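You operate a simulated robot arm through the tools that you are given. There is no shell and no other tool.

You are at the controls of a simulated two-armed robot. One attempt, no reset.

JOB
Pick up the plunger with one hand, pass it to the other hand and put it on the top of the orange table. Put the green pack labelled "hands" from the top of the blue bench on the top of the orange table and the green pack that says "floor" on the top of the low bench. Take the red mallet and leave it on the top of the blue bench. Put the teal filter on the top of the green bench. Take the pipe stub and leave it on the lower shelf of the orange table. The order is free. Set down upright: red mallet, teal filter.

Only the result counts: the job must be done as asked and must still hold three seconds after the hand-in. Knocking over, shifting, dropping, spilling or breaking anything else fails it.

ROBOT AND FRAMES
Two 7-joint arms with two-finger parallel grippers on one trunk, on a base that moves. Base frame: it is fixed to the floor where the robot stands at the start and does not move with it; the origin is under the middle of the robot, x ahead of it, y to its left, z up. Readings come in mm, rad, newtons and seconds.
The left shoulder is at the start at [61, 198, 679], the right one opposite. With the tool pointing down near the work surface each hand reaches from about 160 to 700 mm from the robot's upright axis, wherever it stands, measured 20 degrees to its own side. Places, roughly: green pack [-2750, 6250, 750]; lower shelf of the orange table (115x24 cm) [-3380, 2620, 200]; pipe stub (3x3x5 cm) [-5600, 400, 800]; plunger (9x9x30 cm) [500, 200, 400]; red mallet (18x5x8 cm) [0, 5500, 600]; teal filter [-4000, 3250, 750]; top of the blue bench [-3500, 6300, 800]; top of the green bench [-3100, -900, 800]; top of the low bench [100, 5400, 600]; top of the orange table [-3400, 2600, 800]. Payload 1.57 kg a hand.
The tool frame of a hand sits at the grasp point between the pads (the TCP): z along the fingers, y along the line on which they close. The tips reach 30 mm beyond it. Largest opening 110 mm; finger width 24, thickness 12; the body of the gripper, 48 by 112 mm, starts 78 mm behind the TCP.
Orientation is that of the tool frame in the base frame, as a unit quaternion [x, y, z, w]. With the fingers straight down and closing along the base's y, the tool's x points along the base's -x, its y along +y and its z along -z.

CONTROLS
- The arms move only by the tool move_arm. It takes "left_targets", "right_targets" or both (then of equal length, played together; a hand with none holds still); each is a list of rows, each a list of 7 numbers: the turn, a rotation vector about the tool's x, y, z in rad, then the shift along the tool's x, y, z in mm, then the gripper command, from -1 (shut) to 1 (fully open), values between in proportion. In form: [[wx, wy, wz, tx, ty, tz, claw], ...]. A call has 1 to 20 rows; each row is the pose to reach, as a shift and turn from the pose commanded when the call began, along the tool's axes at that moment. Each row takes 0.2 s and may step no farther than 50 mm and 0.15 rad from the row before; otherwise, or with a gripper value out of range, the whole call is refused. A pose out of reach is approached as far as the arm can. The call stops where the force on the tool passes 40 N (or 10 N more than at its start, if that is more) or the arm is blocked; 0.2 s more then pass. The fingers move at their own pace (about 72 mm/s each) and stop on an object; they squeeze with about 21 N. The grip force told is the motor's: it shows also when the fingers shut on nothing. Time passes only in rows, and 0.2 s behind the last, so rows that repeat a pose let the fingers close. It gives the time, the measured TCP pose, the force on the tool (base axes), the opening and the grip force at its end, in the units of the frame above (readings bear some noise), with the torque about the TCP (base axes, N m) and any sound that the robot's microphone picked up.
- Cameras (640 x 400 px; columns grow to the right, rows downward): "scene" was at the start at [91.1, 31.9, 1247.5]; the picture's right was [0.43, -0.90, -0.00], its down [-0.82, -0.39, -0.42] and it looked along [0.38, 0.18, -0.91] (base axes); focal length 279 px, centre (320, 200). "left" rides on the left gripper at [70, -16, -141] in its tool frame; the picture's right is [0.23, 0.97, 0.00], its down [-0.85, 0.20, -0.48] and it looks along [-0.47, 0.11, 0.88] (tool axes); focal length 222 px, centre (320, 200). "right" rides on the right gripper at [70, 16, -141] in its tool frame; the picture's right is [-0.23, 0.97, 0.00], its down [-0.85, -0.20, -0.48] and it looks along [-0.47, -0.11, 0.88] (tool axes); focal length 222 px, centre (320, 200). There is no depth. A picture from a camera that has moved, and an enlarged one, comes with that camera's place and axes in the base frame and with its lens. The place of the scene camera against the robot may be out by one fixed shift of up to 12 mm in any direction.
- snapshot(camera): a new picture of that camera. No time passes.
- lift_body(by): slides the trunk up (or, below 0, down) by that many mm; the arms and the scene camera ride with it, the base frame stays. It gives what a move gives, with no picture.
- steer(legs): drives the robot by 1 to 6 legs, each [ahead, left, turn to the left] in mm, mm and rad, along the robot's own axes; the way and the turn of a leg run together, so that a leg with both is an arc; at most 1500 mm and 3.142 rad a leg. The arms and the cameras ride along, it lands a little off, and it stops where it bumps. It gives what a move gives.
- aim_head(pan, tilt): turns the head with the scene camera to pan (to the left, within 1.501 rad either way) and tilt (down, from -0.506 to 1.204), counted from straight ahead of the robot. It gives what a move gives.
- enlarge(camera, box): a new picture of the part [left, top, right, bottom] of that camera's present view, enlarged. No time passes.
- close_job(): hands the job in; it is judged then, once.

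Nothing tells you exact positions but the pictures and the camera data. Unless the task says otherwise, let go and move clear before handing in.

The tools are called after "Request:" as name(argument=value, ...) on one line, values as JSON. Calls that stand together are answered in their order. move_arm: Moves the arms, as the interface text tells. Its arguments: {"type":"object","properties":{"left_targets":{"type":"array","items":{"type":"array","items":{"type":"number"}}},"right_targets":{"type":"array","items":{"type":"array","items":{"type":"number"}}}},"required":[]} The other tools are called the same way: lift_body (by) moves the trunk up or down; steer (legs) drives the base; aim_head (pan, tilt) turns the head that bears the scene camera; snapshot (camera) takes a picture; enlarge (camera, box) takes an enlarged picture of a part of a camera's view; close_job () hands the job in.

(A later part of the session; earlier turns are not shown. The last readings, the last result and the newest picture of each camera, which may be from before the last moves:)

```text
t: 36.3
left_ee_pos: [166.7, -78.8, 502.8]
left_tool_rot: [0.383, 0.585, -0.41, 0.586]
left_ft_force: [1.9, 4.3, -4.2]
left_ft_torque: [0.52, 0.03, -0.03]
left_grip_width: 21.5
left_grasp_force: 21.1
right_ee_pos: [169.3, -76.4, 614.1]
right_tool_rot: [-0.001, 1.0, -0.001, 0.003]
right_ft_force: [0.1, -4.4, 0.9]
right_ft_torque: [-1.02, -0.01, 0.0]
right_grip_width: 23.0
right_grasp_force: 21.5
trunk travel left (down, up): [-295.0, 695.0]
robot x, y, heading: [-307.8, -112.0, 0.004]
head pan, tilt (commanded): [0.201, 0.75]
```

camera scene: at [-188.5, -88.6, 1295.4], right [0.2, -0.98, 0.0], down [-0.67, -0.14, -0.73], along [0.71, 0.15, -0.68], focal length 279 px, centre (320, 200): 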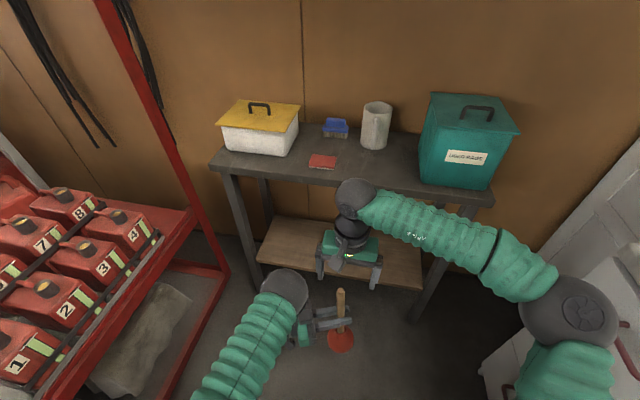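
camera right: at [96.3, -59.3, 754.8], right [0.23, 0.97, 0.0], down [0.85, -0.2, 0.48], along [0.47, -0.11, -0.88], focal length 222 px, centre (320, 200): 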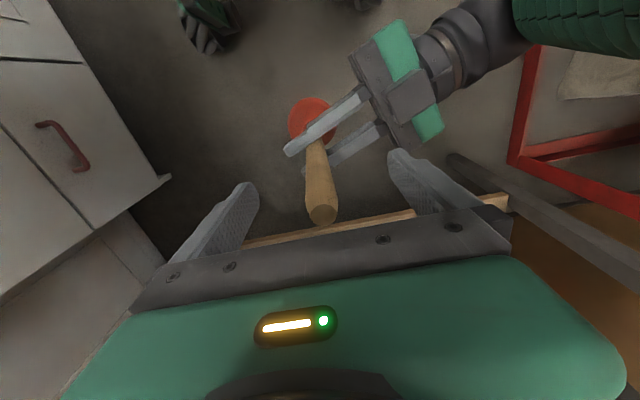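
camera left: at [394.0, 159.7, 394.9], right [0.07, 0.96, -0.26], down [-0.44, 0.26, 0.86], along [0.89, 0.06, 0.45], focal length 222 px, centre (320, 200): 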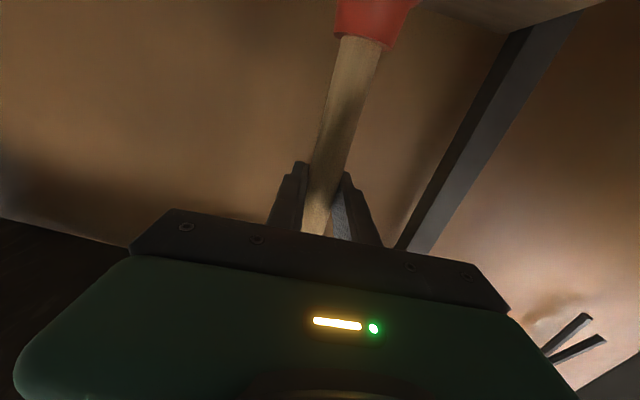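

The right hand holds the handle firmly. I open the left hand and draw it straight back.

Request:
move_arm(left_targets=[[0, 0, 0, 0, 0, 0, 0.0], [0, 0, 0, 0, 0, 0, 0.3], [0, 0, 0, 0, 0, 0, 0.3], [0, 0, 0, 0, 0, 0, 0.3], [0, 0, 0, 0, 0, -40, 0.3], [0, 0, 0, 0, 0, -80, 0.3], [0, 0, 0, 0, 0, -120, 0.3], [0, 0, 0, 0, 0, -150, 0.3]])

Request:
snapshot(camera="scene")

Request:
snapshot(camera="right")

```text
t: 38.1
left_ee_pos: [158.7, 67.8, 493.6]
left_tool_rot: [0.382, 0.584, -0.412, 0.586]
left_ft_force: [0.1, -0.7, 0.4]
left_ft_torque: [0.02, -0.04, 0.03]
left_grip_width: 71.3
left_grasp_force: 0.0
left hand out of reach, approached as far as the arm can: row 5, 6, 7, 8
right_ee_pos: [168.5, -73.4, 614.4]
right_tool_rot: [-0.002, 1.0, 0.0, 0.003]
right_ft_force: [0.7, 0.1, 0.1]
right_ft_torque: [0.05, 0.03, -0.01]
right_grip_width: 21.9
right_grasp_force: 21.1
trunk travel left (down, up): [-295.0, 695.0]
robot x, y, heading: [-306.4, -109.9, 0.001]
head pan, tilt (commanded): [0.201, 0.75]
```

```text
taken
camera scene: at [-188.4, -86.6, 1295.4], right [0.2, -0.98, 0.0], down [-0.67, -0.14, -0.73], along [0.71, 0.15, -0.68], focal length 279 px, centre (320, 200)
```

scene: 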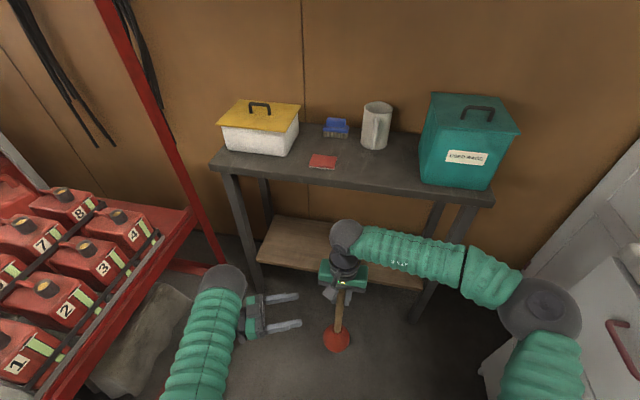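

```text
taken
camera right: at [96.2, -58.3, 755.1], right [0.23, 0.97, 0.0], down [0.85, -0.2, 0.48], along [0.47, -0.11, -0.88], focal length 222 px, centre (320, 200)
```

right: 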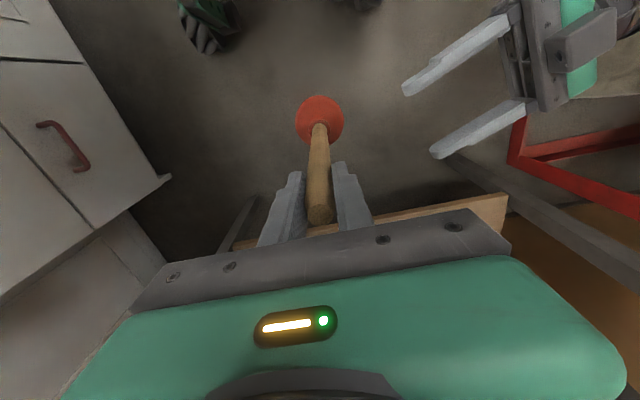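

The plunger is now in the right hand, hanging straight. I fold the left hand back to its compact fingers-down pose before driving.

Request:
move_arm(left_targets=[[-0.0685, 0.0976, -0.0639, -12.5, -6.6, -13.1, 1], [-0.137, 0.1953, -0.1277, -25.1, -13.2, -26.1, 1], [-0.2055, 0.2929, -0.1916, -37.6, -19.8, -39.2, 1], [-0.274, 0.3906, -0.2554, -50.2, -26.4, -52.3, 1], [-0.3425, 0.4882, -0.3193, -62.7, -33, -65.4, 1], [-0.411, 0.5859, -0.3831, -75.3, -39.6, -78.4, 1], [-0.4795, 0.6835, -0.447, -87.8, -46.2, -91.5, 1], [-0.548, 0.7811, -0.5109, -100.3, -52.8, -104.6, 1], [-0.6165, 0.8788, -0.5747, -112.9, -59.4, -117.6, 1], [-0.685, 0.9764, -0.6386, -125.4, -66, -130.7, 1], [-0.7535, 1.0741, -0.7024, -138, -72.6, -143.8, 1], [-0.822, 1.1717, -0.7663, -150.5, -79.2, -156.9, 1], [-0.8905, 1.2694, -0.8301, -163.1, -85.8, -169.9, 1], [-0.959, 1.367, -0.894, -175.6, -92.4, -183, 1], [-0.959, 1.367, -0.894, -175.6, -92.4, -183, 1]])

Request:
snapshot(camera="scene")

```text
t: 41.3
left_ee_pos: [5.8, 213.9, 670.2]
left_tool_rot: [0.0, 1.0, 0.0, 0.001]
left_ft_force: [-0.3, -0.7, 0.1]
left_ft_torque: [-0.03, 0.01, 0.0]
left_grip_width: 109.9
left_grasp_force: 0.2
right_ee_pos: [168.0, -74.7, 614.5]
right_tool_rot: [0.0, 1.0, 0.0, 0.003]
right_ft_force: [-0.4, 0.3, 1.0]
right_ft_torque: [-0.02, -0.06, 0.0]
right_grip_width: 21.7
right_grasp_force: 21.1
trunk travel left (down, up): [-295.0, 695.0]
robot x, y, heading: [-309.8, -108.8, 0.004]
head pan, tilt (commanded): [0.201, 0.75]
```

```text
taken
camera scene: at [-189.3, -87.8, 1295.4], right [0.2, -0.98, 0.0], down [-0.67, -0.14, -0.73], along [0.71, 0.15, -0.68], focal length 279 px, centre (320, 200)
```

scene: 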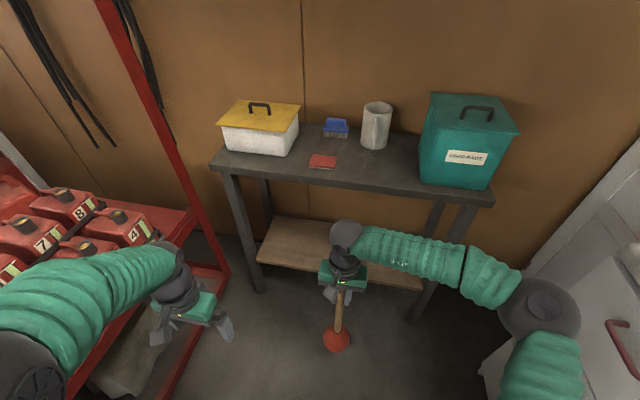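

Left arm is folded. I draw the right hand with the plunger a bit closer to the body, then turn left on the spot to see the rest of the room.

Request:
move_arm(right_targets=[[0, 0, 0, 25, -20, 0, -1], [0, 0, 0, 50, -40, 0, -1], [0, 0, 0, 75, -60, 0, -1], [0, 0, 0, 75, -60, 0, -1]])

Request:
steer(legs=[[0, 0, 0.8]])

Request:
aim_head(pan=1.3, tilt=0.35)

Request:
snapshot(camera="scene")

```text
t: 42.3
left_ee_pos: [5.7, 213.0, 669.8]
left_tool_rot: [0.0, 1.0, 0.001, 0.0]
left_ft_force: [0.2, -0.8, 0.0]
left_ft_torque: [0.0, -0.02, 0.02]
left_grip_width: 110.4
left_grasp_force: 0.0
right_ee_pos: [90.9, -136.9, 614.1]
right_tool_rot: [-0.001, 1.0, 0.001, 0.003]
right_ft_force: [-0.1, 0.3, -0.2]
right_ft_torque: [-0.01, 0.03, 0.0]
right_grip_width: 21.8
right_grasp_force: 20.8
trunk travel left (down, up): [-295.0, 695.0]
robot x, y, heading: [-308.3, -109.9, 0.001]
head pan, tilt (commanded): [0.201, 0.75]
```

```text
t: 44.8
left_ee_pos: [-324.3, 340.1, 669.9]
left_tool_rot: [-0.393, 0.92, 0.0, 0.0]
left_ft_force: [-0.4, 0.1, 0.8]
left_ft_torque: [0.02, 0.03, -0.01]
left_grip_width: 110.1
left_grasp_force: 0.1
right_ee_pos: [-13.0, 160.4, 613.6]
right_tool_rot: [-0.393, 0.919, 0.002, 0.002]
right_ft_force: [0.0, -0.3, 0.1]
right_ft_torque: [0.03, -0.02, -0.02]
right_grip_width: 21.7
right_grasp_force: 21.2
trunk travel left (down, up): [-295.0, 695.0]
robot x, y, heading: [-308.6, -113.1, 0.812]
head pan, tilt (commanded): [0.201, 0.75]
```

```text
t: 46.1
left_ee_pos: [-324.5, 338.5, 669.6]
left_tool_rot: [-0.393, 0.92, 0.0, 0.001]
left_ft_force: [-0.3, 0.1, -0.2]
left_ft_torque: [-0.04, 0.0, -0.03]
left_grip_width: 110.0
left_grasp_force: 0.1
right_ee_pos: [-14.2, 159.8, 613.7]
right_tool_rot: [-0.394, 0.919, 0.001, 0.003]
right_ft_force: [-0.2, 0.9, -0.9]
right_ft_torque: [0.05, -0.02, 0.02]
right_grip_width: 21.6
right_grasp_force: 21.1
trunk travel left (down, up): [-295.0, 695.0]
robot x, y, heading: [-304.3, -111.0, 0.804]
head pan, tilt (commanded): [1.3, 0.351]
```

```text
taken
camera scene: at [-328.8, -1.6, 1331.2], right [0.86, 0.51, 0.0], down [0.17, -0.3, -0.94], along [-0.48, 0.81, -0.34], focal length 279 px, centre (320, 200)
```

scene: 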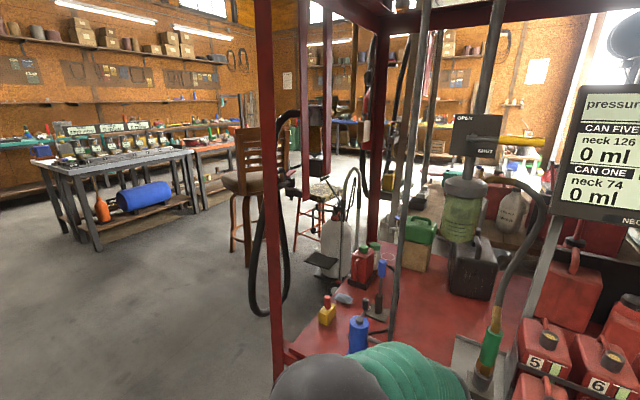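

I see the workshop opening up: a long table with items on the left, a stool, the rack's end post. I turn further left to look toward -x.

Request:
steer(legs=[[0, 0, 0.8]])

Request:
aim_head(pan=0.4, tilt=0.2)

Request:
snapshot(camera="scene")

Request:
aim_head(pan=1.4, tilt=0.2)

Request:
snapshot(camera="scene")

```text
t: 48.6
left_ee_pos: [-639.6, 193.1, 669.7]
left_tool_rot: [0.717, -0.698, 0.0, -0.001]
left_ft_force: [0.5, -0.2, -0.3]
left_ft_torque: [-0.01, -0.01, -0.03]
left_grip_width: 109.8
left_grasp_force: 0.0
right_ee_pos: [-293.3, 289.0, 614.4]
right_tool_rot: [0.718, -0.696, -0.003, -0.001]
right_ft_force: [0.2, 0.3, -0.7]
right_ft_torque: [-0.02, -0.03, 0.01]
right_grip_width: 21.9
right_grasp_force: 21.2
trunk travel left (down, up): [-295.0, 695.0]
robot x, y, heading: [-308.9, -111.9, 1.6]
head pan, tilt (commanded): [1.3, 0.351]
```

```text
t: 49.8
left_ee_pos: [-639.2, 193.2, 670.2]
left_tool_rot: [0.717, -0.697, 0.0, 0.0]
left_ft_force: [0.4, -0.1, 0.1]
left_ft_torque: [-0.02, 0.0, 0.01]
left_grip_width: 110.1
left_grasp_force: 0.0
right_ee_pos: [-294.1, 288.7, 614.7]
right_tool_rot: [0.717, -0.697, -0.003, -0.001]
right_ft_force: [-0.5, 0.0, 0.3]
right_ft_torque: [0.01, 0.0, 0.01]
right_grip_width: 21.8
right_grasp_force: 21.2
trunk travel left (down, up): [-295.0, 695.0]
robot x, y, heading: [-308.9, -108.0, 1.597]
head pan, tilt (commanded): [0.4, 0.201]
```

```text
taken
camera scene: at [-343.6, 11.8, 1345.1], right [0.91, 0.42, 0.0], down [0.08, -0.18, -0.98], along [-0.41, 0.89, -0.2], focal length 279 px, centre (320, 200)
```

scene: 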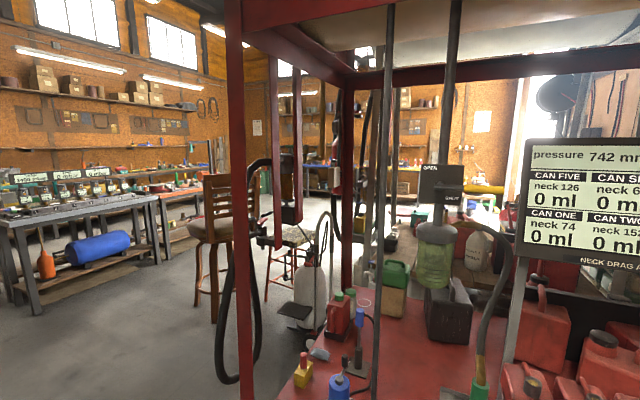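

```text
t: 51.1
left_ee_pos: [-638.9, 193.0, 668.9]
left_tool_rot: [0.717, -0.698, -0.001, 0.0]
left_ft_force: [-0.1, -0.1, 0.2]
left_ft_torque: [-0.01, -0.02, 0.03]
left_grip_width: 109.9
left_grasp_force: 0.1
right_ee_pos: [-293.5, 289.2, 614.1]
right_tool_rot: [0.718, -0.697, -0.003, -0.002]
right_ft_force: [0.0, -0.5, 0.0]
right_ft_torque: [0.01, -0.02, 0.03]
right_grip_width: 21.4
right_grasp_force: 21.2
trunk travel left (down, up): [-295.0, 695.0]
robot x, y, heading: [-305.3, -110.2, 1.602]
head pan, tilt (commanded): [1.4, 0.201]
```

```text
taken
camera scene: at [-397.1, -59.7, 1345.2], right [0.14, 0.99, 0.0], down [0.2, -0.03, -0.98], along [-0.97, 0.14, -0.2], focal length 279 px, centre (320, 200)
```

scene: 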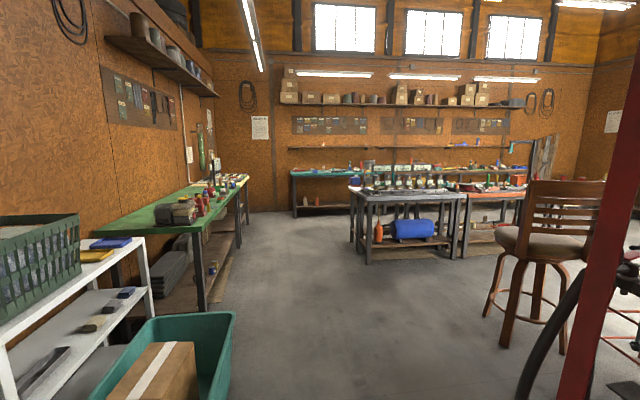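

I see the whole layout: green bench along the left wall, a teal-topped bench at the back wall, a grey table and the orange table in a row near x -3300, a bin with a box on the floor ahead-left, and a stool. I check the floor nearby before sliding toward -x.

Request:
aim_head(pan=1.45, tilt=0.7)

Request:
snapshot(camera="scene")

Request:
aim_head(pan=0.7, tilt=0.7)

Request:
snapshot(camera="scene")

```text
t: 52.0
left_ee_pos: [-639.4, 192.6, 669.7]
left_tool_rot: [0.716, -0.698, 0.0, -0.001]
left_ft_force: [0.1, -0.1, 0.9]
left_ft_torque: [-0.02, 0.02, 0.0]
left_grip_width: 110.3
left_grasp_force: 0.1
right_ee_pos: [-293.2, 287.7, 614.8]
right_tool_rot: [0.717, -0.697, -0.003, -0.001]
right_ft_force: [0.7, 0.5, -0.1]
right_ft_torque: [-0.01, 0.01, -0.02]
right_grip_width: 21.8
right_grasp_force: 20.7
trunk travel left (down, up): [-295.0, 695.0]
robot x, y, heading: [-309.6, -110.8, 1.608]
head pan, tilt (commanded): [1.45, 0.7]
```

```text
taken
camera scene: at [-389.5, -65.3, 1299.9], right [0.09, 1.0, 0.0], down [0.64, -0.06, -0.77], along [-0.76, 0.07, -0.64], focal length 279 px, centre (320, 200)
```

scene: 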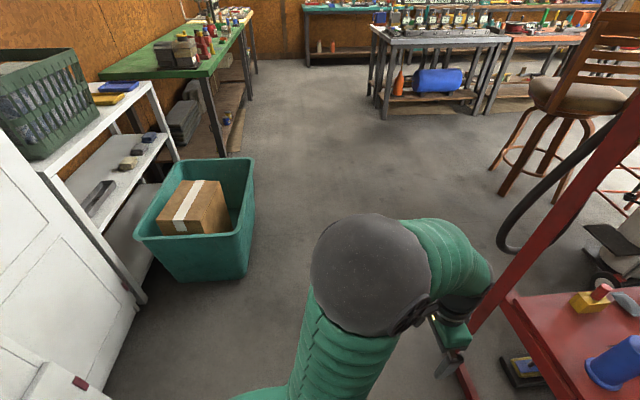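

```text
t: 53.1
left_ee_pos: [-639.6, 193.2, 669.9]
left_tool_rot: [0.716, -0.698, 0.0, -0.001]
left_ft_force: [-0.3, 0.9, 0.2]
left_ft_torque: [0.0, 0.01, -0.02]
left_grip_width: 109.8
left_grasp_force: 0.0
right_ee_pos: [-293.7, 288.3, 614.1]
right_tool_rot: [0.718, -0.696, -0.003, -0.001]
right_ft_force: [-0.1, -1.0, 0.5]
right_ft_torque: [0.02, 0.02, 0.01]
right_grip_width: 21.7
right_grasp_force: 20.4
trunk travel left (down, up): [-295.0, 695.0]
robot x, y, heading: [-308.3, -110.2, 1.601]
head pan, tilt (commanded): [0.7, 0.7]
```

```text
taken
camera scene: at [-361.4, -9.7, 1299.7], right [0.75, 0.67, 0.0], down [0.43, -0.48, -0.76], along [-0.51, 0.57, -0.65], focal length 279 px, centre (320, 200)
```

scene: 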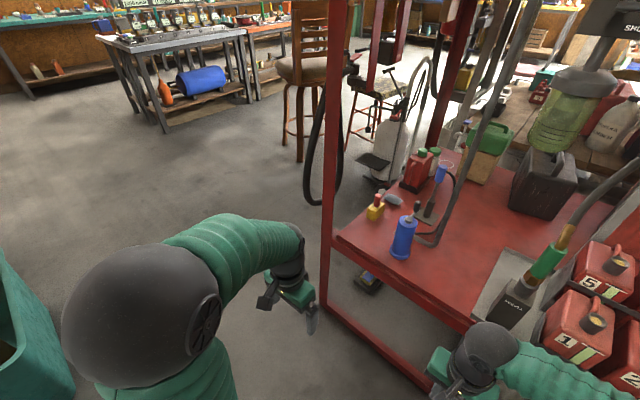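

The floor is clear along y≈0 between the bin (y below -350) and the rack corner at (-830, 546). I slide toward -x in two legs, then turn to face -x.

Request:
steer(legs=[[130, 1000, 0], [130, 1000, 0], [0, 0, 1.54]])

Request:
aim_head(pan=-0.6, tilt=0.3)

Request:
snapshot(camera="scene")

Request:
aim_head(pan=0.6, tilt=0.3)

Request:
snapshot(camera="scene")

```text
t: 66.8
left_ee_pos: [-2608.4, -202.0, 669.0]
left_tool_rot: [1.0, -0.012, -0.001, 0.001]
left_ft_force: [0.2, 0.2, 0.7]
left_ft_torque: [0.01, -0.05, 0.03]
left_grip_width: 110.0
left_grasp_force: 0.0
right_ee_pos: [-2685.5, 150.2, 615.2]
right_tool_rot: [1.0, -0.011, -0.003, 0.001]
right_ft_force: [-0.6, -0.8, 0.4]
right_ft_torque: [-0.01, 0.01, 0.0]
right_grip_width: 21.6
right_grasp_force: 20.8
trunk travel left (down, up): [-295.0, 695.0]
robot x, y, heading: [-2287.0, 113.4, 3.119]
head pan, tilt (commanded): [0.7, 0.7]
```

```text
t: 68.2
left_ee_pos: [-2607.5, -202.1, 670.3]
left_tool_rot: [1.0, -0.013, -0.002, 0.0]
left_ft_force: [-0.1, 0.2, 0.1]
left_ft_torque: [-0.02, 0.01, 0.04]
left_grip_width: 110.0
left_grasp_force: 0.0
right_ee_pos: [-2685.1, 150.3, 615.8]
right_tool_rot: [1.0, -0.01, -0.004, 0.0]
right_ft_force: [0.0, -0.1, 0.0]
right_ft_torque: [-0.01, -0.02, -0.04]
right_grip_width: 21.7
right_grasp_force: 22.0
trunk travel left (down, up): [-295.0, 695.0]
robot x, y, heading: [-2286.1, 114.5, 3.122]
head pan, tilt (commanded): [-0.6, 0.3]
```

```text
taken
camera scene: at [-2391.8, 174.6, 1335.9], right [0.58, 0.81, 0.0], down [0.24, -0.17, -0.95], along [-0.78, 0.56, -0.3], focal length 279 px, centre (320, 200)
```

scene: 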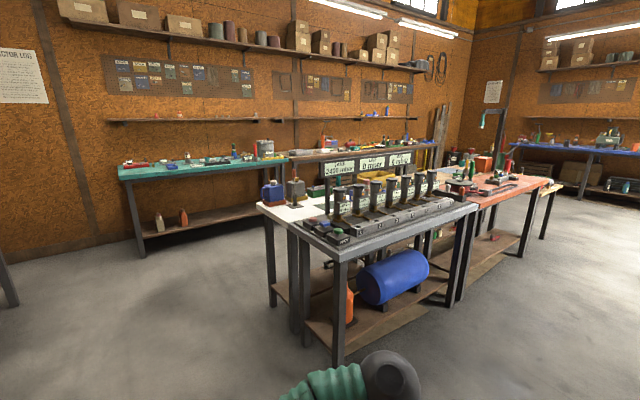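

```text
t: 69.7
left_ee_pos: [-2606.9, -202.0, 670.8]
left_tool_rot: [1.0, -0.012, -0.002, 0.0]
left_ft_force: [-0.4, 0.0, 0.8]
left_ft_torque: [0.02, 0.0, -0.01]
left_grip_width: 109.9
left_grasp_force: 0.2
right_ee_pos: [-2686.1, 148.5, 614.5]
right_tool_rot: [1.0, -0.01, -0.004, 0.001]
right_ft_force: [-0.6, 0.5, -0.6]
right_ft_torque: [0.02, 0.0, 0.0]
right_grip_width: 21.9
right_grasp_force: 20.5
trunk travel left (down, up): [-295.0, 695.0]
robot x, y, heading: [-2283.4, 114.5, 3.122]
head pan, tilt (commanded): [0.6, 0.3]
```

```text
taken
camera scene: at [-2394.1, 69.2, 1335.8], right [-0.55, 0.84, 0.0], down [0.25, 0.16, -0.95], along [-0.8, -0.52, -0.3], focal length 279 px, centre (320, 200)
```

scene: 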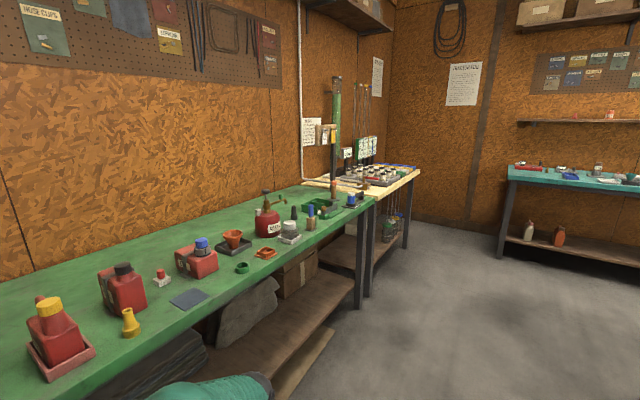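

Facing -x now: the island has the grey rig table with the orange-topped table behind it on the right, and the teal bench stands at the back wall. I zoom in on the orange table region.

Request:
aim_head(pan=-0.9, tilt=0.3)

Request:
enlarge(camera="scene", box=[220, 100, 540, 300])

```text
t: 71.2
left_ee_pos: [-2607.4, -201.3, 669.7]
left_tool_rot: [1.0, -0.012, -0.002, 0.0]
left_ft_force: [-0.5, 0.1, -0.3]
left_ft_torque: [-0.01, 0.02, 0.0]
left_grip_width: 110.1
left_grasp_force: 0.2
right_ee_pos: [-2684.5, 150.3, 614.1]
right_tool_rot: [1.0, -0.011, -0.004, 0.001]
right_ft_force: [-0.3, 0.7, 0.3]
right_ft_torque: [0.01, -0.02, -0.03]
right_grip_width: 21.7
right_grasp_force: 21.4
trunk travel left (down, up): [-295.0, 695.0]
robot x, y, heading: [-2291.1, 117.9, 3.118]
head pan, tilt (commanded): [-0.901, 0.3]
```

```text
2.00 times, centred on (380, 200) of scene
camera zoom: at [-2372.3, 194.7, 1335.9], right [0.8, 0.6, 0.0], down [0.18, -0.24, -0.95], along [-0.58, 0.76, -0.3], focal length 558 px, centre (200, 200)
```

zoom: 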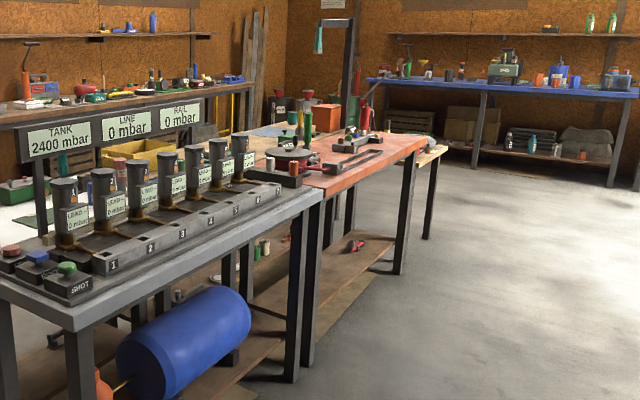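

The orange table's front legs are near x -3230, running y 2070 to 3180. I move ahead and slide right in stages, checking the gap between stool and tables.

Request:
steer(legs=[[400, 0, 0.02], [0, -600, 0]])

Request:
aim_head(pan=-1.5, tilt=0.6)

Request:
snapshot(camera="scene")

```text
t: 76.8
left_ee_pos: [-3000.2, 397.1, 670.7]
left_tool_rot: [1.0, -0.002, -0.001, -0.001]
left_ft_force: [-0.3, -0.3, -0.2]
left_ft_torque: [0.01, 0.03, -0.02]
left_grip_width: 109.8
left_grasp_force: 0.3
right_ee_pos: [-3085.6, 747.3, 614.2]
right_tool_rot: [1.0, -0.001, -0.005, 0.001]
right_ft_force: [0.8, -0.2, -0.3]
right_ft_torque: [-0.01, -0.01, -0.01]
right_grip_width: 21.6
right_grasp_force: 21.2
trunk travel left (down, up): [-295.0, 695.0]
robot x, y, heading: [-2690.6, 725.6, 3.137]
head pan, tilt (commanded): [-0.901, 0.3]
```

```text
t: 77.8
left_ee_pos: [-3000.0, 397.5, 670.8]
left_tool_rot: [1.0, -0.002, -0.002, 0.0]
left_ft_force: [0.6, 0.0, 0.3]
left_ft_torque: [-0.03, 0.02, -0.02]
left_grip_width: 110.0
left_grasp_force: 0.1
right_ee_pos: [-3084.7, 748.5, 615.9]
right_tool_rot: [1.0, -0.001, -0.004, 0.001]
right_ft_force: [0.2, -0.7, -0.5]
right_ft_torque: [-0.01, 0.01, 0.01]
right_grip_width: 21.9
right_grasp_force: 21.1
trunk travel left (down, up): [-295.0, 695.0]
robot x, y, heading: [-2689.7, 720.3, 3.144]
head pan, tilt (commanded): [-1.499, 0.6]
```

```text
taken
camera scene: at [-2721.6, 814.0, 1308.6], right [1.0, 0.07, 0.0], down [0.04, -0.56, -0.83], along [-0.06, 0.82, -0.56], focal length 279 px, centre (320, 200)
```

scene: 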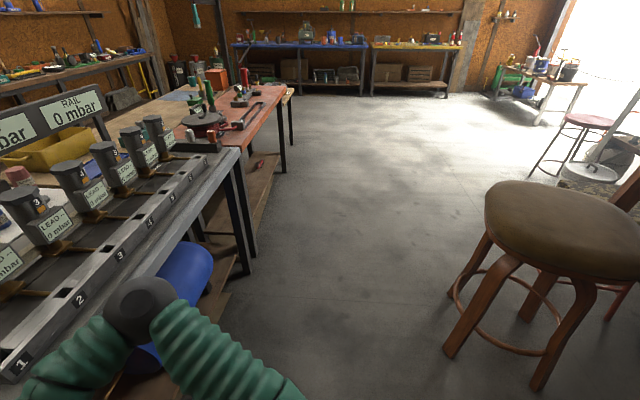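

The stool's nearest edge is about x -2185 and the tables' front edge about x -3160, so I have room. I back off 50 mm, raise the trunk so the plunger clears the tabletop, then slide right in front of the orange table.

Request:
steer(legs=[[-50, 0, 0]])

Request:
lift_body(by=520)

Request:
steer(legs=[[0, -840, 0], [0, -800, 0]])

Request:
aim_head(pan=-0.25, tilt=0.75)

Request:
snapshot(camera="scene")

```text
t: 78.7
left_ee_pos: [-2949.3, 398.5, 670.7]
left_tool_rot: [1.0, -0.002, -0.003, 0.0]
left_ft_force: [0.7, 0.4, 0.3]
left_ft_torque: [0.0, -0.02, 0.01]
left_grip_width: 109.9
left_grasp_force: 0.2
right_ee_pos: [-3034.2, 747.7, 616.1]
right_tool_rot: [1.0, -0.001, -0.005, 0.002]
right_ft_force: [0.2, -0.2, -2.3]
right_ft_torque: [0.0, 0.03, -0.01]
right_grip_width: 21.8
right_grasp_force: 20.7
trunk travel left (down, up): [-295.0, 695.0]
robot x, y, heading: [-2637.7, 722.1, 3.14]
head pan, tilt (commanded): [-1.499, 0.6]
```

```text
refused: 520 is not a number from -400 to 400
```

```text
t: 87.0
left_ee_pos: [-2940.2, 2027.0, 672.2]
left_tool_rot: [1.0, -0.005, -0.002, -0.001]
left_ft_force: [-0.7, 0.2, 0.0]
left_ft_torque: [0.02, 0.0, 0.01]
left_grip_width: 110.0
left_grasp_force: 0.0
right_ee_pos: [-3023.8, 2377.4, 617.1]
right_tool_rot: [1.0, -0.003, -0.005, 0.001]
right_ft_force: [-0.1, -0.4, -2.0]
right_ft_torque: [-0.01, 0.0, 0.01]
right_grip_width: 21.8
right_grasp_force: 20.6
trunk travel left (down, up): [-295.0, 695.0]
robot x, y, heading: [-2627.8, 2350.9, 3.135]
head pan, tilt (commanded): [-1.499, 0.6]
```

```text
t: 88.4
left_ee_pos: [-2941.3, 2027.5, 671.2]
left_tool_rot: [1.0, -0.005, -0.002, 0.0]
left_ft_force: [-0.9, -0.3, 0.4]
left_ft_torque: [0.03, -0.01, 0.03]
left_grip_width: 110.2
left_grasp_force: 0.1
right_ee_pos: [-3023.1, 2377.4, 616.3]
right_tool_rot: [1.0, -0.003, -0.006, 0.001]
right_ft_force: [0.6, -0.3, -3.2]
right_ft_torque: [0.0, 0.01, -0.01]
right_grip_width: 21.5
right_grasp_force: 20.6
trunk travel left (down, up): [-295.0, 695.0]
robot x, y, heading: [-2625.2, 2346.3, 3.134]
head pan, tilt (commanded): [-0.25, 0.75]
```

```text
taken
camera scene: at [-2735.1, 2374.0, 1295.5], right [0.25, 0.97, 0.0], down [0.66, -0.17, -0.73], along [-0.71, 0.19, -0.68], focal length 279 px, centre (320, 200)
```

scene: 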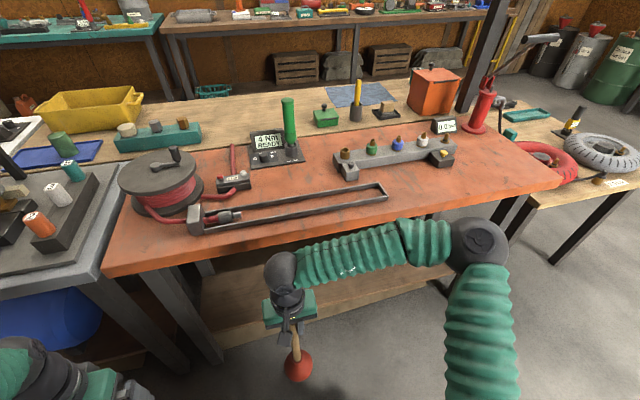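

The lift call was refused (400 mm maximum per call) but the slide was clean; I am now in front of the orange table at (-2625, 2346). I raise the trunk in two steps and look at the tabletop from the higher viewpoint.

Request:
lift_body(by=400)

Request:
lift_body(by=150)

Request:
snapshot(camera="scene")

Request:
enlarge(camera="scene", box=[400, 60, 640, 210])

```text
t: 92.2
left_ee_pos: [-2941.4, 2028.2, 1072.5]
left_tool_rot: [1.0, -0.006, -0.003, 0.001]
left_ft_force: [0.4, -0.3, -0.2]
left_ft_torque: [-0.01, 0.01, 0.0]
left_grip_width: 110.0
left_grasp_force: 0.1
right_ee_pos: [-3023.9, 2376.4, 1015.2]
right_tool_rot: [1.0, -0.004, -0.006, 0.001]
right_ft_force: [0.2, -0.6, -3.0]
right_ft_torque: [0.0, -0.01, 0.01]
right_grip_width: 21.8
right_grasp_force: 20.8
trunk travel left (down, up): [-695.0, 295.0]
robot x, y, heading: [-2627.3, 2346.3, 3.136]
head pan, tilt (commanded): [-0.25, 0.75]
```

```text
t: 94.0
left_ee_pos: [-2941.1, 2027.4, 1220.9]
left_tool_rot: [1.0, -0.005, -0.002, 0.0]
left_ft_force: [-0.1, -0.6, -0.4]
left_ft_torque: [0.03, -0.01, -0.01]
left_grip_width: 109.8
left_grasp_force: 0.1
right_ee_pos: [-3023.3, 2377.0, 1166.7]
right_tool_rot: [1.0, -0.003, -0.005, 0.001]
right_ft_force: [0.7, -0.8, -2.4]
right_ft_torque: [0.01, 0.0, -0.01]
right_grip_width: 21.6
right_grasp_force: 21.0
trunk travel left (down, up): [-845.0, 145.0]
robot x, y, heading: [-2627.9, 2349.4, 3.133]
head pan, tilt (commanded): [-0.25, 0.75]
```

```text
taken
camera scene: at [-2736.2, 2373.8, 1845.4], right [0.25, 0.97, 0.0], down [0.66, -0.17, -0.73], along [-0.71, 0.19, -0.68], focal length 279 px, centre (320, 200)
```

scene: 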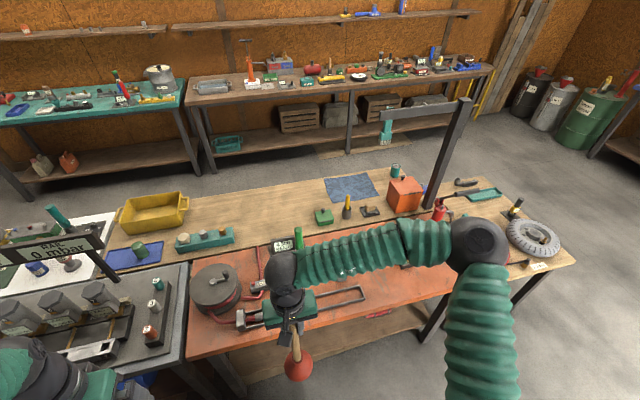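

```text
2.67 times, centred on (520, 135) of scene
camera zoom: at [-2736.2, 2373.8, 1845.4], right [0.25, 0.97, 0.0], down [0.66, -0.17, -0.73], along [-0.71, 0.19, -0.68], focal length 744 px, centre (-213, 373)
```

zoom: 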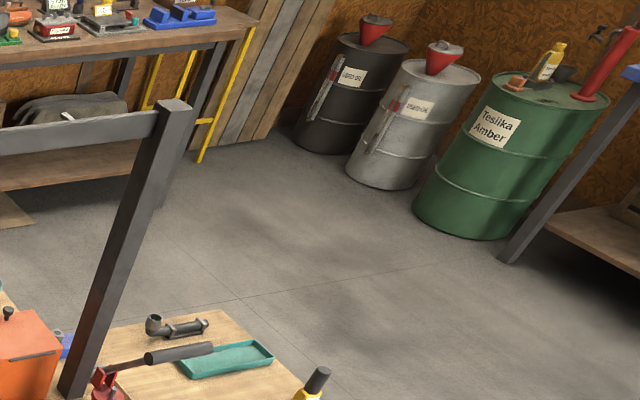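

The teal can at pixel (395, 172) lies near (-3980, 3195), matching the filter's rough place. I zoom in on it and on the free parts of the orange top.

Request:
enlarge(camera="scene", box=[300, 110, 460, 210])

Request:
enlarge(camera="scene", box=[170, 220, 410, 370])

```text
4.00 times, centred on (380, 160) of scene
camera zoom: at [-2736.2, 2373.8, 1845.4], right [0.25, 0.97, 0.0], down [0.66, -0.17, -0.73], along [-0.71, 0.19, -0.68], focal length 1116 px, centre (80, 360)
```

zoom: 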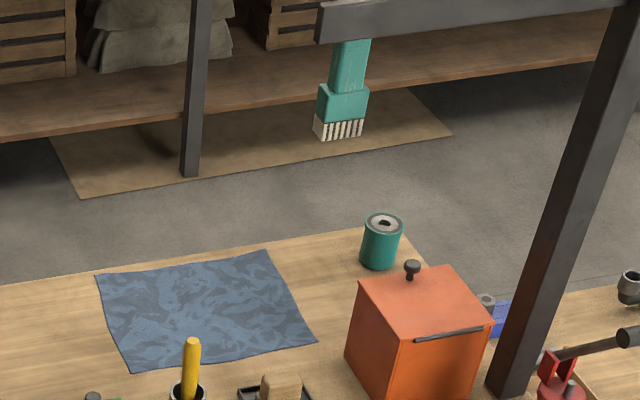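

```text
2.67 times, centred on (290, 295) of scene
camera zoom: at [-2736.2, 2373.8, 1845.4], right [0.25, 0.97, 0.0], down [0.66, -0.17, -0.73], along [-0.71, 0.19, -0.68], focal length 744 px, centre (400, -53)
```

zoom: 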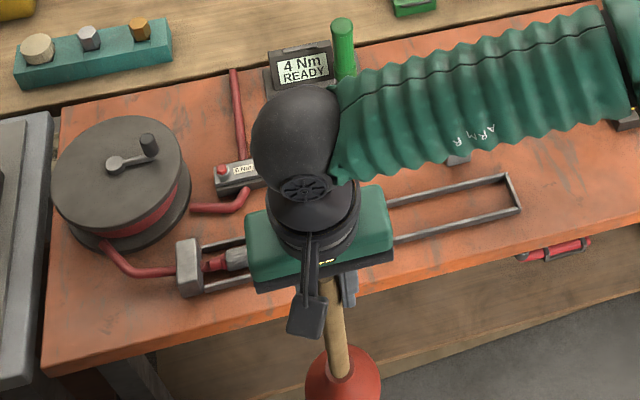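

The top of the orange table is at about z 760 with its front edge at x -3190. A bare strip lies right of the saw frame, x -3200 to -3330, y 2720 to 3100. I slide right 400 mm to put that strip in front of the right hand.

Request:
steer(legs=[[40, -400, 0]])

Request:
aim_head(pan=-0.1, tilt=0.95)

Request:
snapshot(camera="scene")

Request:
snapshot(camera="right")

Request:
snapshot(camera="left")

```text
t: 96.5
left_ee_pos: [-2977.7, 2422.5, 1219.6]
left_tool_rot: [1.0, -0.005, -0.003, -0.001]
left_ft_force: [0.3, -0.2, -0.9]
left_ft_torque: [0.01, 0.01, 0.01]
left_grip_width: 109.8
left_grasp_force: 0.1
right_ee_pos: [-3060.7, 2771.8, 1165.9]
right_tool_rot: [1.0, -0.004, -0.004, -0.002]
right_ft_force: [1.1, -0.4, -2.7]
right_ft_torque: [0.02, 0.02, 0.01]
right_grip_width: 21.8
right_grasp_force: 21.1
trunk travel left (down, up): [-845.0, 145.0]
robot x, y, heading: [-2660.9, 2745.2, 3.13]
head pan, tilt (commanded): [-0.25, 0.75]
```

```text
t: 97.2
left_ee_pos: [-2977.8, 2424.3, 1220.6]
left_tool_rot: [1.0, -0.005, -0.003, -0.001]
left_ft_force: [-0.3, -0.2, -0.9]
left_ft_torque: [0.03, 0.0, -0.01]
left_grip_width: 109.9
left_grasp_force: 0.0
right_ee_pos: [-3060.1, 2773.4, 1165.8]
right_tool_rot: [1.0, -0.004, -0.007, 0.0]
right_ft_force: [0.0, -1.2, -2.8]
right_ft_torque: [0.0, -0.01, -0.02]
right_grip_width: 21.6
right_grasp_force: 21.0
trunk travel left (down, up): [-845.0, 145.0]
robot x, y, heading: [-2660.5, 2747.3, 3.132]
head pan, tilt (commanded): [-0.099, 0.949]
```

```text
taken
camera scene: at [-2764.7, 2756.1, 1830.0], right [0.11, 0.99, 0.0], down [0.81, -0.09, -0.58], along [-0.58, 0.06, -0.81], focal length 279 px, centre (320, 200)
```

scene: 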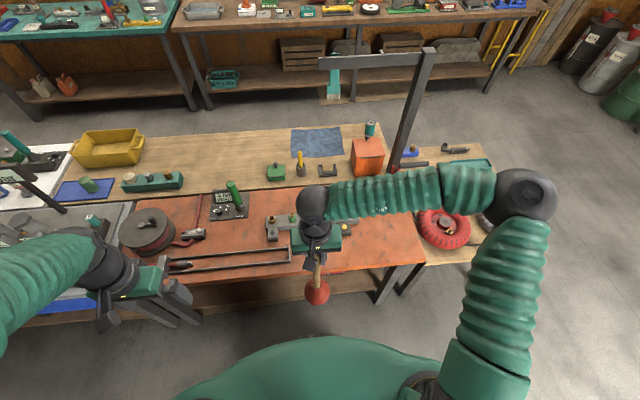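

```text
taken
camera right: at [-2989.5, 2757.0, 1307.1], right [-0.23, -0.97, 0.0], down [-0.85, 0.21, 0.49], along [-0.48, 0.11, -0.87], focal length 222 px, centre (320, 200)
```

right: 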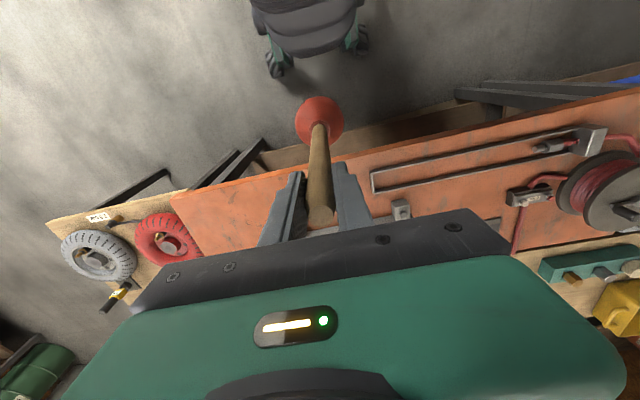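

```text
taken
camera left: at [-2907.3, 2438.9, 1361.7], right [0.22, -0.98, 0.0], down [-0.85, -0.19, 0.48], along [-0.47, -0.1, -0.88], focal length 222 px, centre (320, 200)
```

left: 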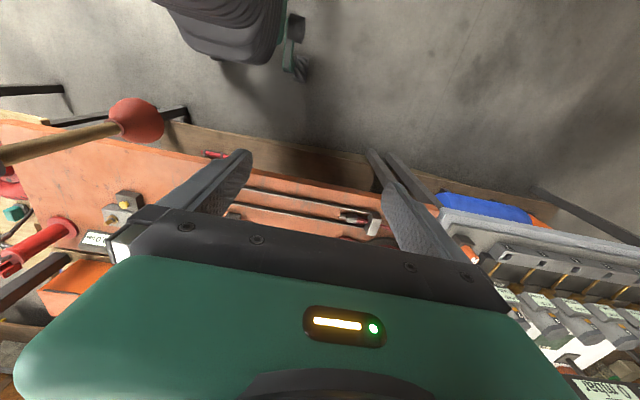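

The right camera shows the bare orange patch clearly; I choose (-3265, 3000) for the plunger. I move the right hand over it at the present height.

Request:
move_arm(right_targets=[[0, 0, 0, -26, -28, 0, -1], [0, 0, 0, -52, -57, 0, -1], [0, 0, 0, -78, -85, 0, -1], [0, 0, 0, -104, -113, 0, -1], [0, 0, 0, -130, -142, 0, -1], [0, 0, 0, -156, -170, 0, -1], [0, 0, 0, -182, -199, 0, -1], [0, 0, 0, -205, -227, 0, -1], [0, 0, 0, -205, -227, 0, -1]])

Request:
aim_head(pan=-0.5, tilt=0.95)

Request:
snapshot(camera="scene")

Request:
snapshot(camera="right")

```text
t: 99.2
left_ee_pos: [-2976.8, 2426.5, 1222.5]
left_tool_rot: [1.0, -0.005, -0.003, 0.001]
left_ft_force: [-0.1, -1.1, -0.4]
left_ft_torque: [0.0, -0.02, -0.01]
left_grip_width: 110.0
left_grasp_force: 0.0
right_ee_pos: [-3264.7, 3006.8, 1168.3]
right_tool_rot: [1.0, -0.004, -0.006, 0.001]
right_ft_force: [0.3, -0.9, -1.6]
right_ft_torque: [-0.02, 0.0, -0.02]
right_grip_width: 21.5
right_grasp_force: 20.5
trunk travel left (down, up): [-845.0, 145.0]
robot x, y, heading: [-2662.8, 2745.7, 3.135]
head pan, tilt (commanded): [-0.099, 0.949]
```

```text
t: 100.1
left_ee_pos: [-2976.3, 2428.2, 1222.2]
left_tool_rot: [1.0, -0.006, -0.004, 0.001]
left_ft_force: [-0.2, 0.5, -0.5]
left_ft_torque: [0.01, -0.02, -0.01]
left_grip_width: 109.8
left_grasp_force: 0.0
right_ee_pos: [-3264.6, 3007.1, 1169.3]
right_tool_rot: [1.0, -0.003, -0.006, 0.001]
right_ft_force: [-0.3, 0.4, -2.9]
right_ft_torque: [0.01, -0.01, 0.01]
right_grip_width: 21.6
right_grasp_force: 20.7
trunk travel left (down, up): [-845.0, 145.0]
robot x, y, heading: [-2662.3, 2748.5, 3.136]
head pan, tilt (commanded): [-0.499, 0.949]
```

```text
taken
camera scene: at [-2756.5, 2788.9, 1830.0], right [0.49, 0.87, 0.0], down [0.71, -0.4, -0.58], along [-0.51, 0.28, -0.81], focal length 279 px, centre (320, 200)
```

scene: 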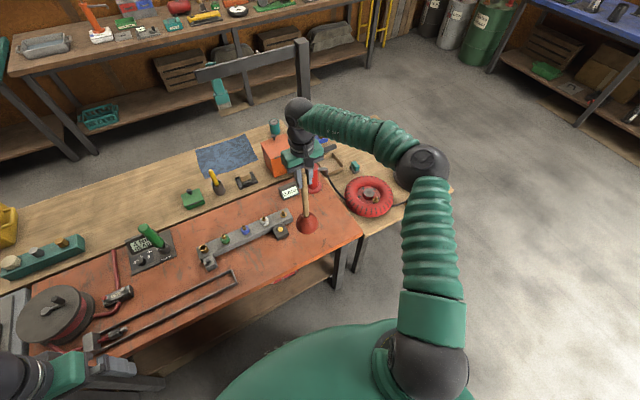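

```text
taken
camera right: at [-3194.4, 2990.1, 1308.9], right [-0.24, -0.97, 0.0], down [-0.85, 0.21, 0.49], along [-0.48, 0.11, -0.87], focal length 222 px, centre (320, 200)
```

right: 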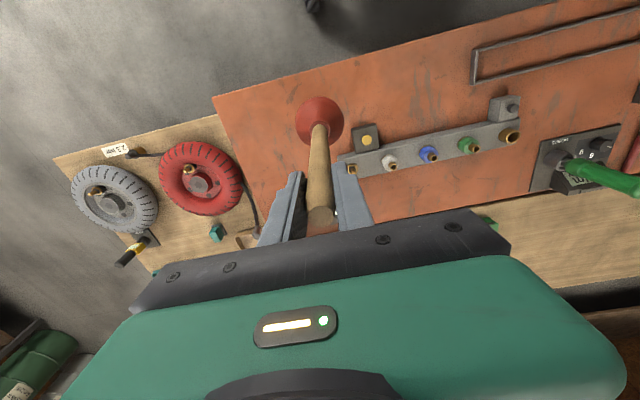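

The plunger hangs over bare orange top at (-3265, 3007), clear of the cap rack and the front edge. I lower it 115 mm.

Request:
move_arm(right_targets=[[0, 0, 0, 0, 0, 25, -1], [0, 0, 0, 0, 0, 50, -1], [0, 0, 0, 0, 0, 75, -1], [0, 0, 0, 0, 0, 95, -1], [0, 0, 0, 0, 0, 115, -1], [0, 0, 0, 0, 0, 115, -1]])

Request:
enlarge(camera="scene", box=[220, 140, 420, 265])

```text
t: 101.5
left_ee_pos: [-2975.8, 2428.7, 1221.3]
left_tool_rot: [1.0, -0.007, -0.003, 0.002]
left_ft_force: [0.5, 1.1, 0.3]
left_ft_torque: [-0.01, 0.0, -0.01]
left_grip_width: 110.2
left_grasp_force: 0.0
right_ee_pos: [-3264.4, 3007.0, 1052.4]
right_tool_rot: [1.0, -0.004, -0.006, 0.001]
right_ft_force: [0.1, -0.2, -2.6]
right_ft_torque: [0.01, 0.09, 0.03]
right_grip_width: 21.8
right_grasp_force: 21.0
trunk travel left (down, up): [-845.0, 145.0]
robot x, y, heading: [-2658.4, 2747.5, 3.132]
head pan, tilt (commanded): [-0.499, 0.949]
```

```text
3.20 times, centred on (320, 202) of scene
camera zoom: at [-2756.5, 2788.8, 1829.9], right [0.49, 0.87, 0.0], down [0.71, -0.4, -0.58], along [-0.51, 0.28, -0.81], focal length 893 px, centre (320, 192)
```

zoom: 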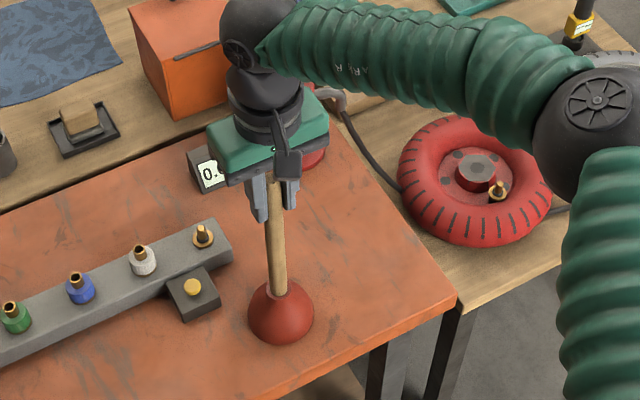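

The cup hovers about 20 mm over the top. I lower in small steps while watching the force.

Request:
move_arm(right_targets=[[0, 0, 0, 0, 0, 4, -1], [0, 0, 0, 0, 0, 8, -1], [0, 0, 0, 0, 0, 12, -1], [0, 0, 0, 0, 0, 12, -1]])

```text
t: 102.5
left_ee_pos: [-2974.7, 2427.2, 1221.9]
left_tool_rot: [1.0, -0.006, -0.004, 0.0]
left_ft_force: [-0.3, 0.2, -1.0]
left_ft_torque: [0.0, -0.04, 0.01]
left_grip_width: 109.9
left_grasp_force: 0.0
right_ee_pos: [-3261.0, 3004.7, 1041.6]
right_tool_rot: [1.0, -0.003, -0.006, 0.001]
right_ft_force: [0.3, 0.9, 14.9]
right_ft_torque: [0.18, -0.01, -0.01]
right_grip_width: 21.7
right_grasp_force: 21.0
trunk travel left (down, up): [-845.0, 145.0]
robot x, y, heading: [-2662.6, 2745.1, 3.135]
head pan, tilt (commanded): [-0.499, 0.949]
```

The cup has touched down (15 N). I ease off 2 mm, open the fingers, and rise straight up.

Request:
move_arm(right_targets=[[0, 0, 0, 0, 0, -2, -1], [0, 0, 0, 0, 0, -2, 0], [0, 0, 0, 0, 0, -2, 0.3], [0, 0, 0, 0, 0, -2, 0.3], [0, 0, 0, 0, 0, -2, 0.3], [0, 0, 0, 0, 0, -30, 0.3], [0, 0, 0, 0, 0, -70, 0.3], [0, 0, 0, 0, 0, -110, 0.3], [0, 0, 0, 0, 0, -130, 0.3]])

Request:
enlarge(camera="scene", box=[220, 140, 420, 265])

Request:
snapshot(camera="right")

```text
t: 104.5
left_ee_pos: [-2976.6, 2427.9, 1222.4]
left_tool_rot: [1.0, -0.006, -0.003, 0.0]
left_ft_force: [-0.6, 0.0, 0.9]
left_ft_torque: [-0.03, 0.02, 0.01]
left_grip_width: 109.7
left_grasp_force: 0.1
right_ee_pos: [-3260.1, 3006.6, 1172.6]
right_tool_rot: [1.0, -0.004, -0.006, 0.001]
right_ft_force: [0.5, 0.3, -0.1]
right_ft_torque: [-0.01, 0.03, -0.01]
right_grip_width: 71.6
right_grasp_force: 0.1
trunk travel left (down, up): [-845.0, 145.0]
robot x, y, heading: [-2661.9, 2747.4, 3.133]
head pan, tilt (commanded): [-0.499, 0.949]
```

```text
3.20 times, centred on (320, 202) of scene
camera zoom: at [-2756.1, 2788.3, 1830.0], right [0.49, 0.87, 0.0], down [0.71, -0.4, -0.58], along [-0.51, 0.28, -0.81], focal length 893 px, centre (320, 192)
```

zoom: 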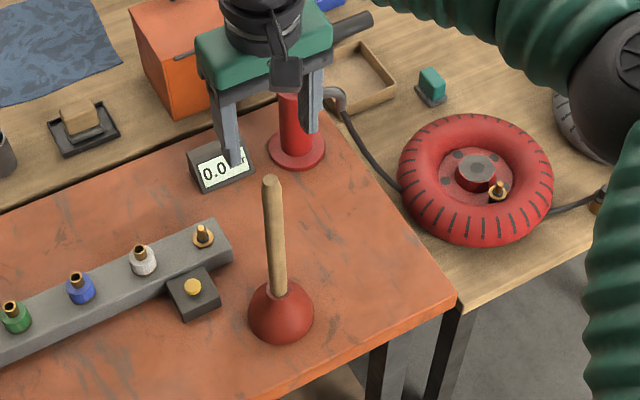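

```text
taken
camera right: at [-3190.5, 2989.5, 1312.7], right [-0.24, -0.97, 0.0], down [-0.85, 0.21, 0.49], along [-0.47, 0.11, -0.87], focal length 222 px, centre (320, 200)
```

right: 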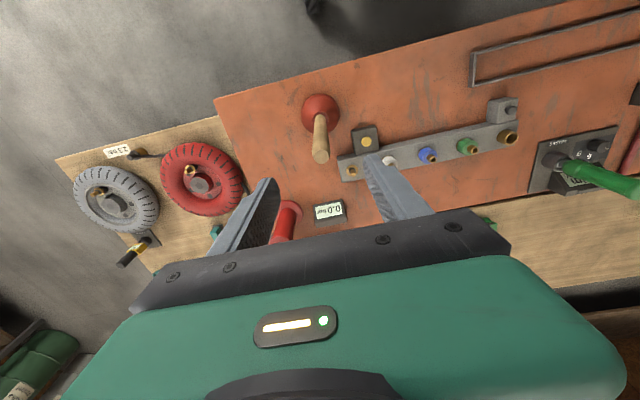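

The plunger stands upright on the orange top; that part is done. I retract the right hand, lower the trunk, and look along +y toward the blue bench.

Request:
move_arm(right_targets=[[0, 0, 0, 26, 28, 0, 0.3], [0, 0, 0, 52, 57, 0, 1], [0, 0, 0, 78, 85, 0, 1], [0, 0, 0, 104, 113, 0, 1], [0, 0, 0, 130, 142, 0, 1], [0, 0, 0, 156, 170, 0, 1], [0, 0, 0, 182, 199, 0, 1], [0, 0, 0, 205, 210, 0, 1], [0, 0, 0, 245, 210, 0, 1]])

Request:
steer(legs=[[-100, 0, 0]])

Request:
lift_body(by=-250)

Request:
aim_head(pan=-1.3, tilt=0.45)

Request:
snapshot(camera="scene")

```text
t: 106.5
left_ee_pos: [-2973.3, 2425.9, 1222.0]
left_tool_rot: [1.0, -0.005, -0.004, 0.0]
left_ft_force: [-0.3, 0.5, -0.1]
left_ft_torque: [-0.02, 0.03, 0.01]
left_grip_width: 109.8
left_grasp_force: 0.0
right_ee_pos: [-3018.2, 2795.0, 1168.6]
right_tool_rot: [1.0, -0.005, -0.007, 0.001]
right_ft_force: [0.4, -0.4, 1.2]
right_ft_torque: [0.0, 0.02, 0.01]
right_grip_width: 109.9
right_grasp_force: 0.1
trunk travel left (down, up): [-845.0, 145.0]
robot x, y, heading: [-2663.0, 2747.5, 3.131]
head pan, tilt (commanded): [-0.499, 0.949]
```

```text
t: 107.6
left_ee_pos: [-2887.9, 2426.1, 1218.6]
left_tool_rot: [1.0, -0.006, 0.0, 0.0]
left_ft_force: [0.0, -0.9, -0.1]
left_ft_torque: [-0.05, -0.01, -0.02]
left_grip_width: 109.9
left_grasp_force: 0.1
right_ee_pos: [-2929.7, 2795.1, 1166.0]
right_tool_rot: [1.0, -0.004, -0.002, 0.0]
right_ft_force: [-0.5, -0.7, 0.5]
right_ft_torque: [0.01, -0.02, -0.04]
right_grip_width: 110.2
right_grasp_force: 0.0
trunk travel left (down, up): [-845.0, 145.0]
robot x, y, heading: [-2564.0, 2746.5, 3.135]
head pan, tilt (commanded): [-0.499, 0.949]
```

```text
t: 110.2
left_ee_pos: [-2878.5, 2427.0, 972.0]
left_tool_rot: [1.0, -0.006, -0.005, 0.0]
left_ft_force: [0.5, 0.7, 0.3]
left_ft_torque: [0.03, 0.0, 0.0]
left_grip_width: 109.8
left_grasp_force: 0.0
right_ee_pos: [-2919.6, 2794.8, 919.0]
right_tool_rot: [1.0, -0.004, -0.007, 0.001]
right_ft_force: [-0.2, 0.8, 0.4]
right_ft_torque: [-0.01, 0.01, -0.01]
right_grip_width: 109.8
right_grasp_force: 0.2
trunk travel left (down, up): [-595.0, 395.0]
robot x, y, heading: [-2562.8, 2747.4, 3.133]
head pan, tilt (commanded): [-0.499, 0.949]
```

```text
t: 111.3
left_ee_pos: [-2876.4, 2426.7, 971.4]
left_tool_rot: [1.0, -0.006, -0.004, 0.001]
left_ft_force: [0.3, 0.6, 0.6]
left_ft_torque: [-0.03, 0.03, 0.01]
left_grip_width: 110.0
left_grasp_force: 0.1
right_ee_pos: [-2918.8, 2794.4, 917.9]
right_tool_rot: [1.0, -0.004, -0.006, 0.0]
right_ft_force: [-0.9, 0.2, 0.3]
right_ft_torque: [0.03, 0.01, -0.02]
right_grip_width: 110.3
right_grasp_force: 0.1
trunk travel left (down, up): [-595.0, 395.0]
robot x, y, heading: [-2567.3, 2745.9, 3.13]
head pan, tilt (commanded): [-1.3, 0.45]
```

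```text
taken
camera scene: at [-2617.0, 2840.2, 1622.0], right [0.97, 0.26, 0.0], down [0.11, -0.42, -0.9], along [-0.23, 0.87, -0.44], focal length 279 px, centre (320, 200)
```

scene: 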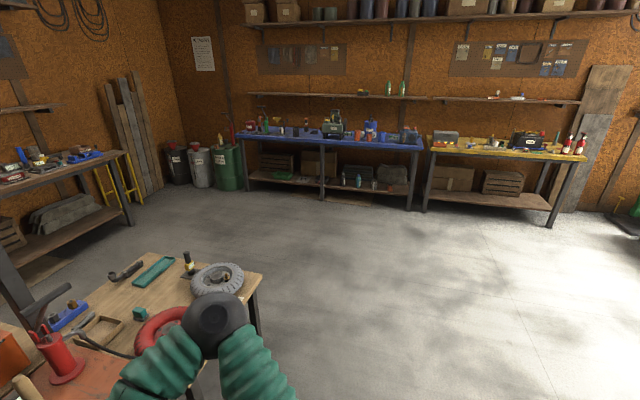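

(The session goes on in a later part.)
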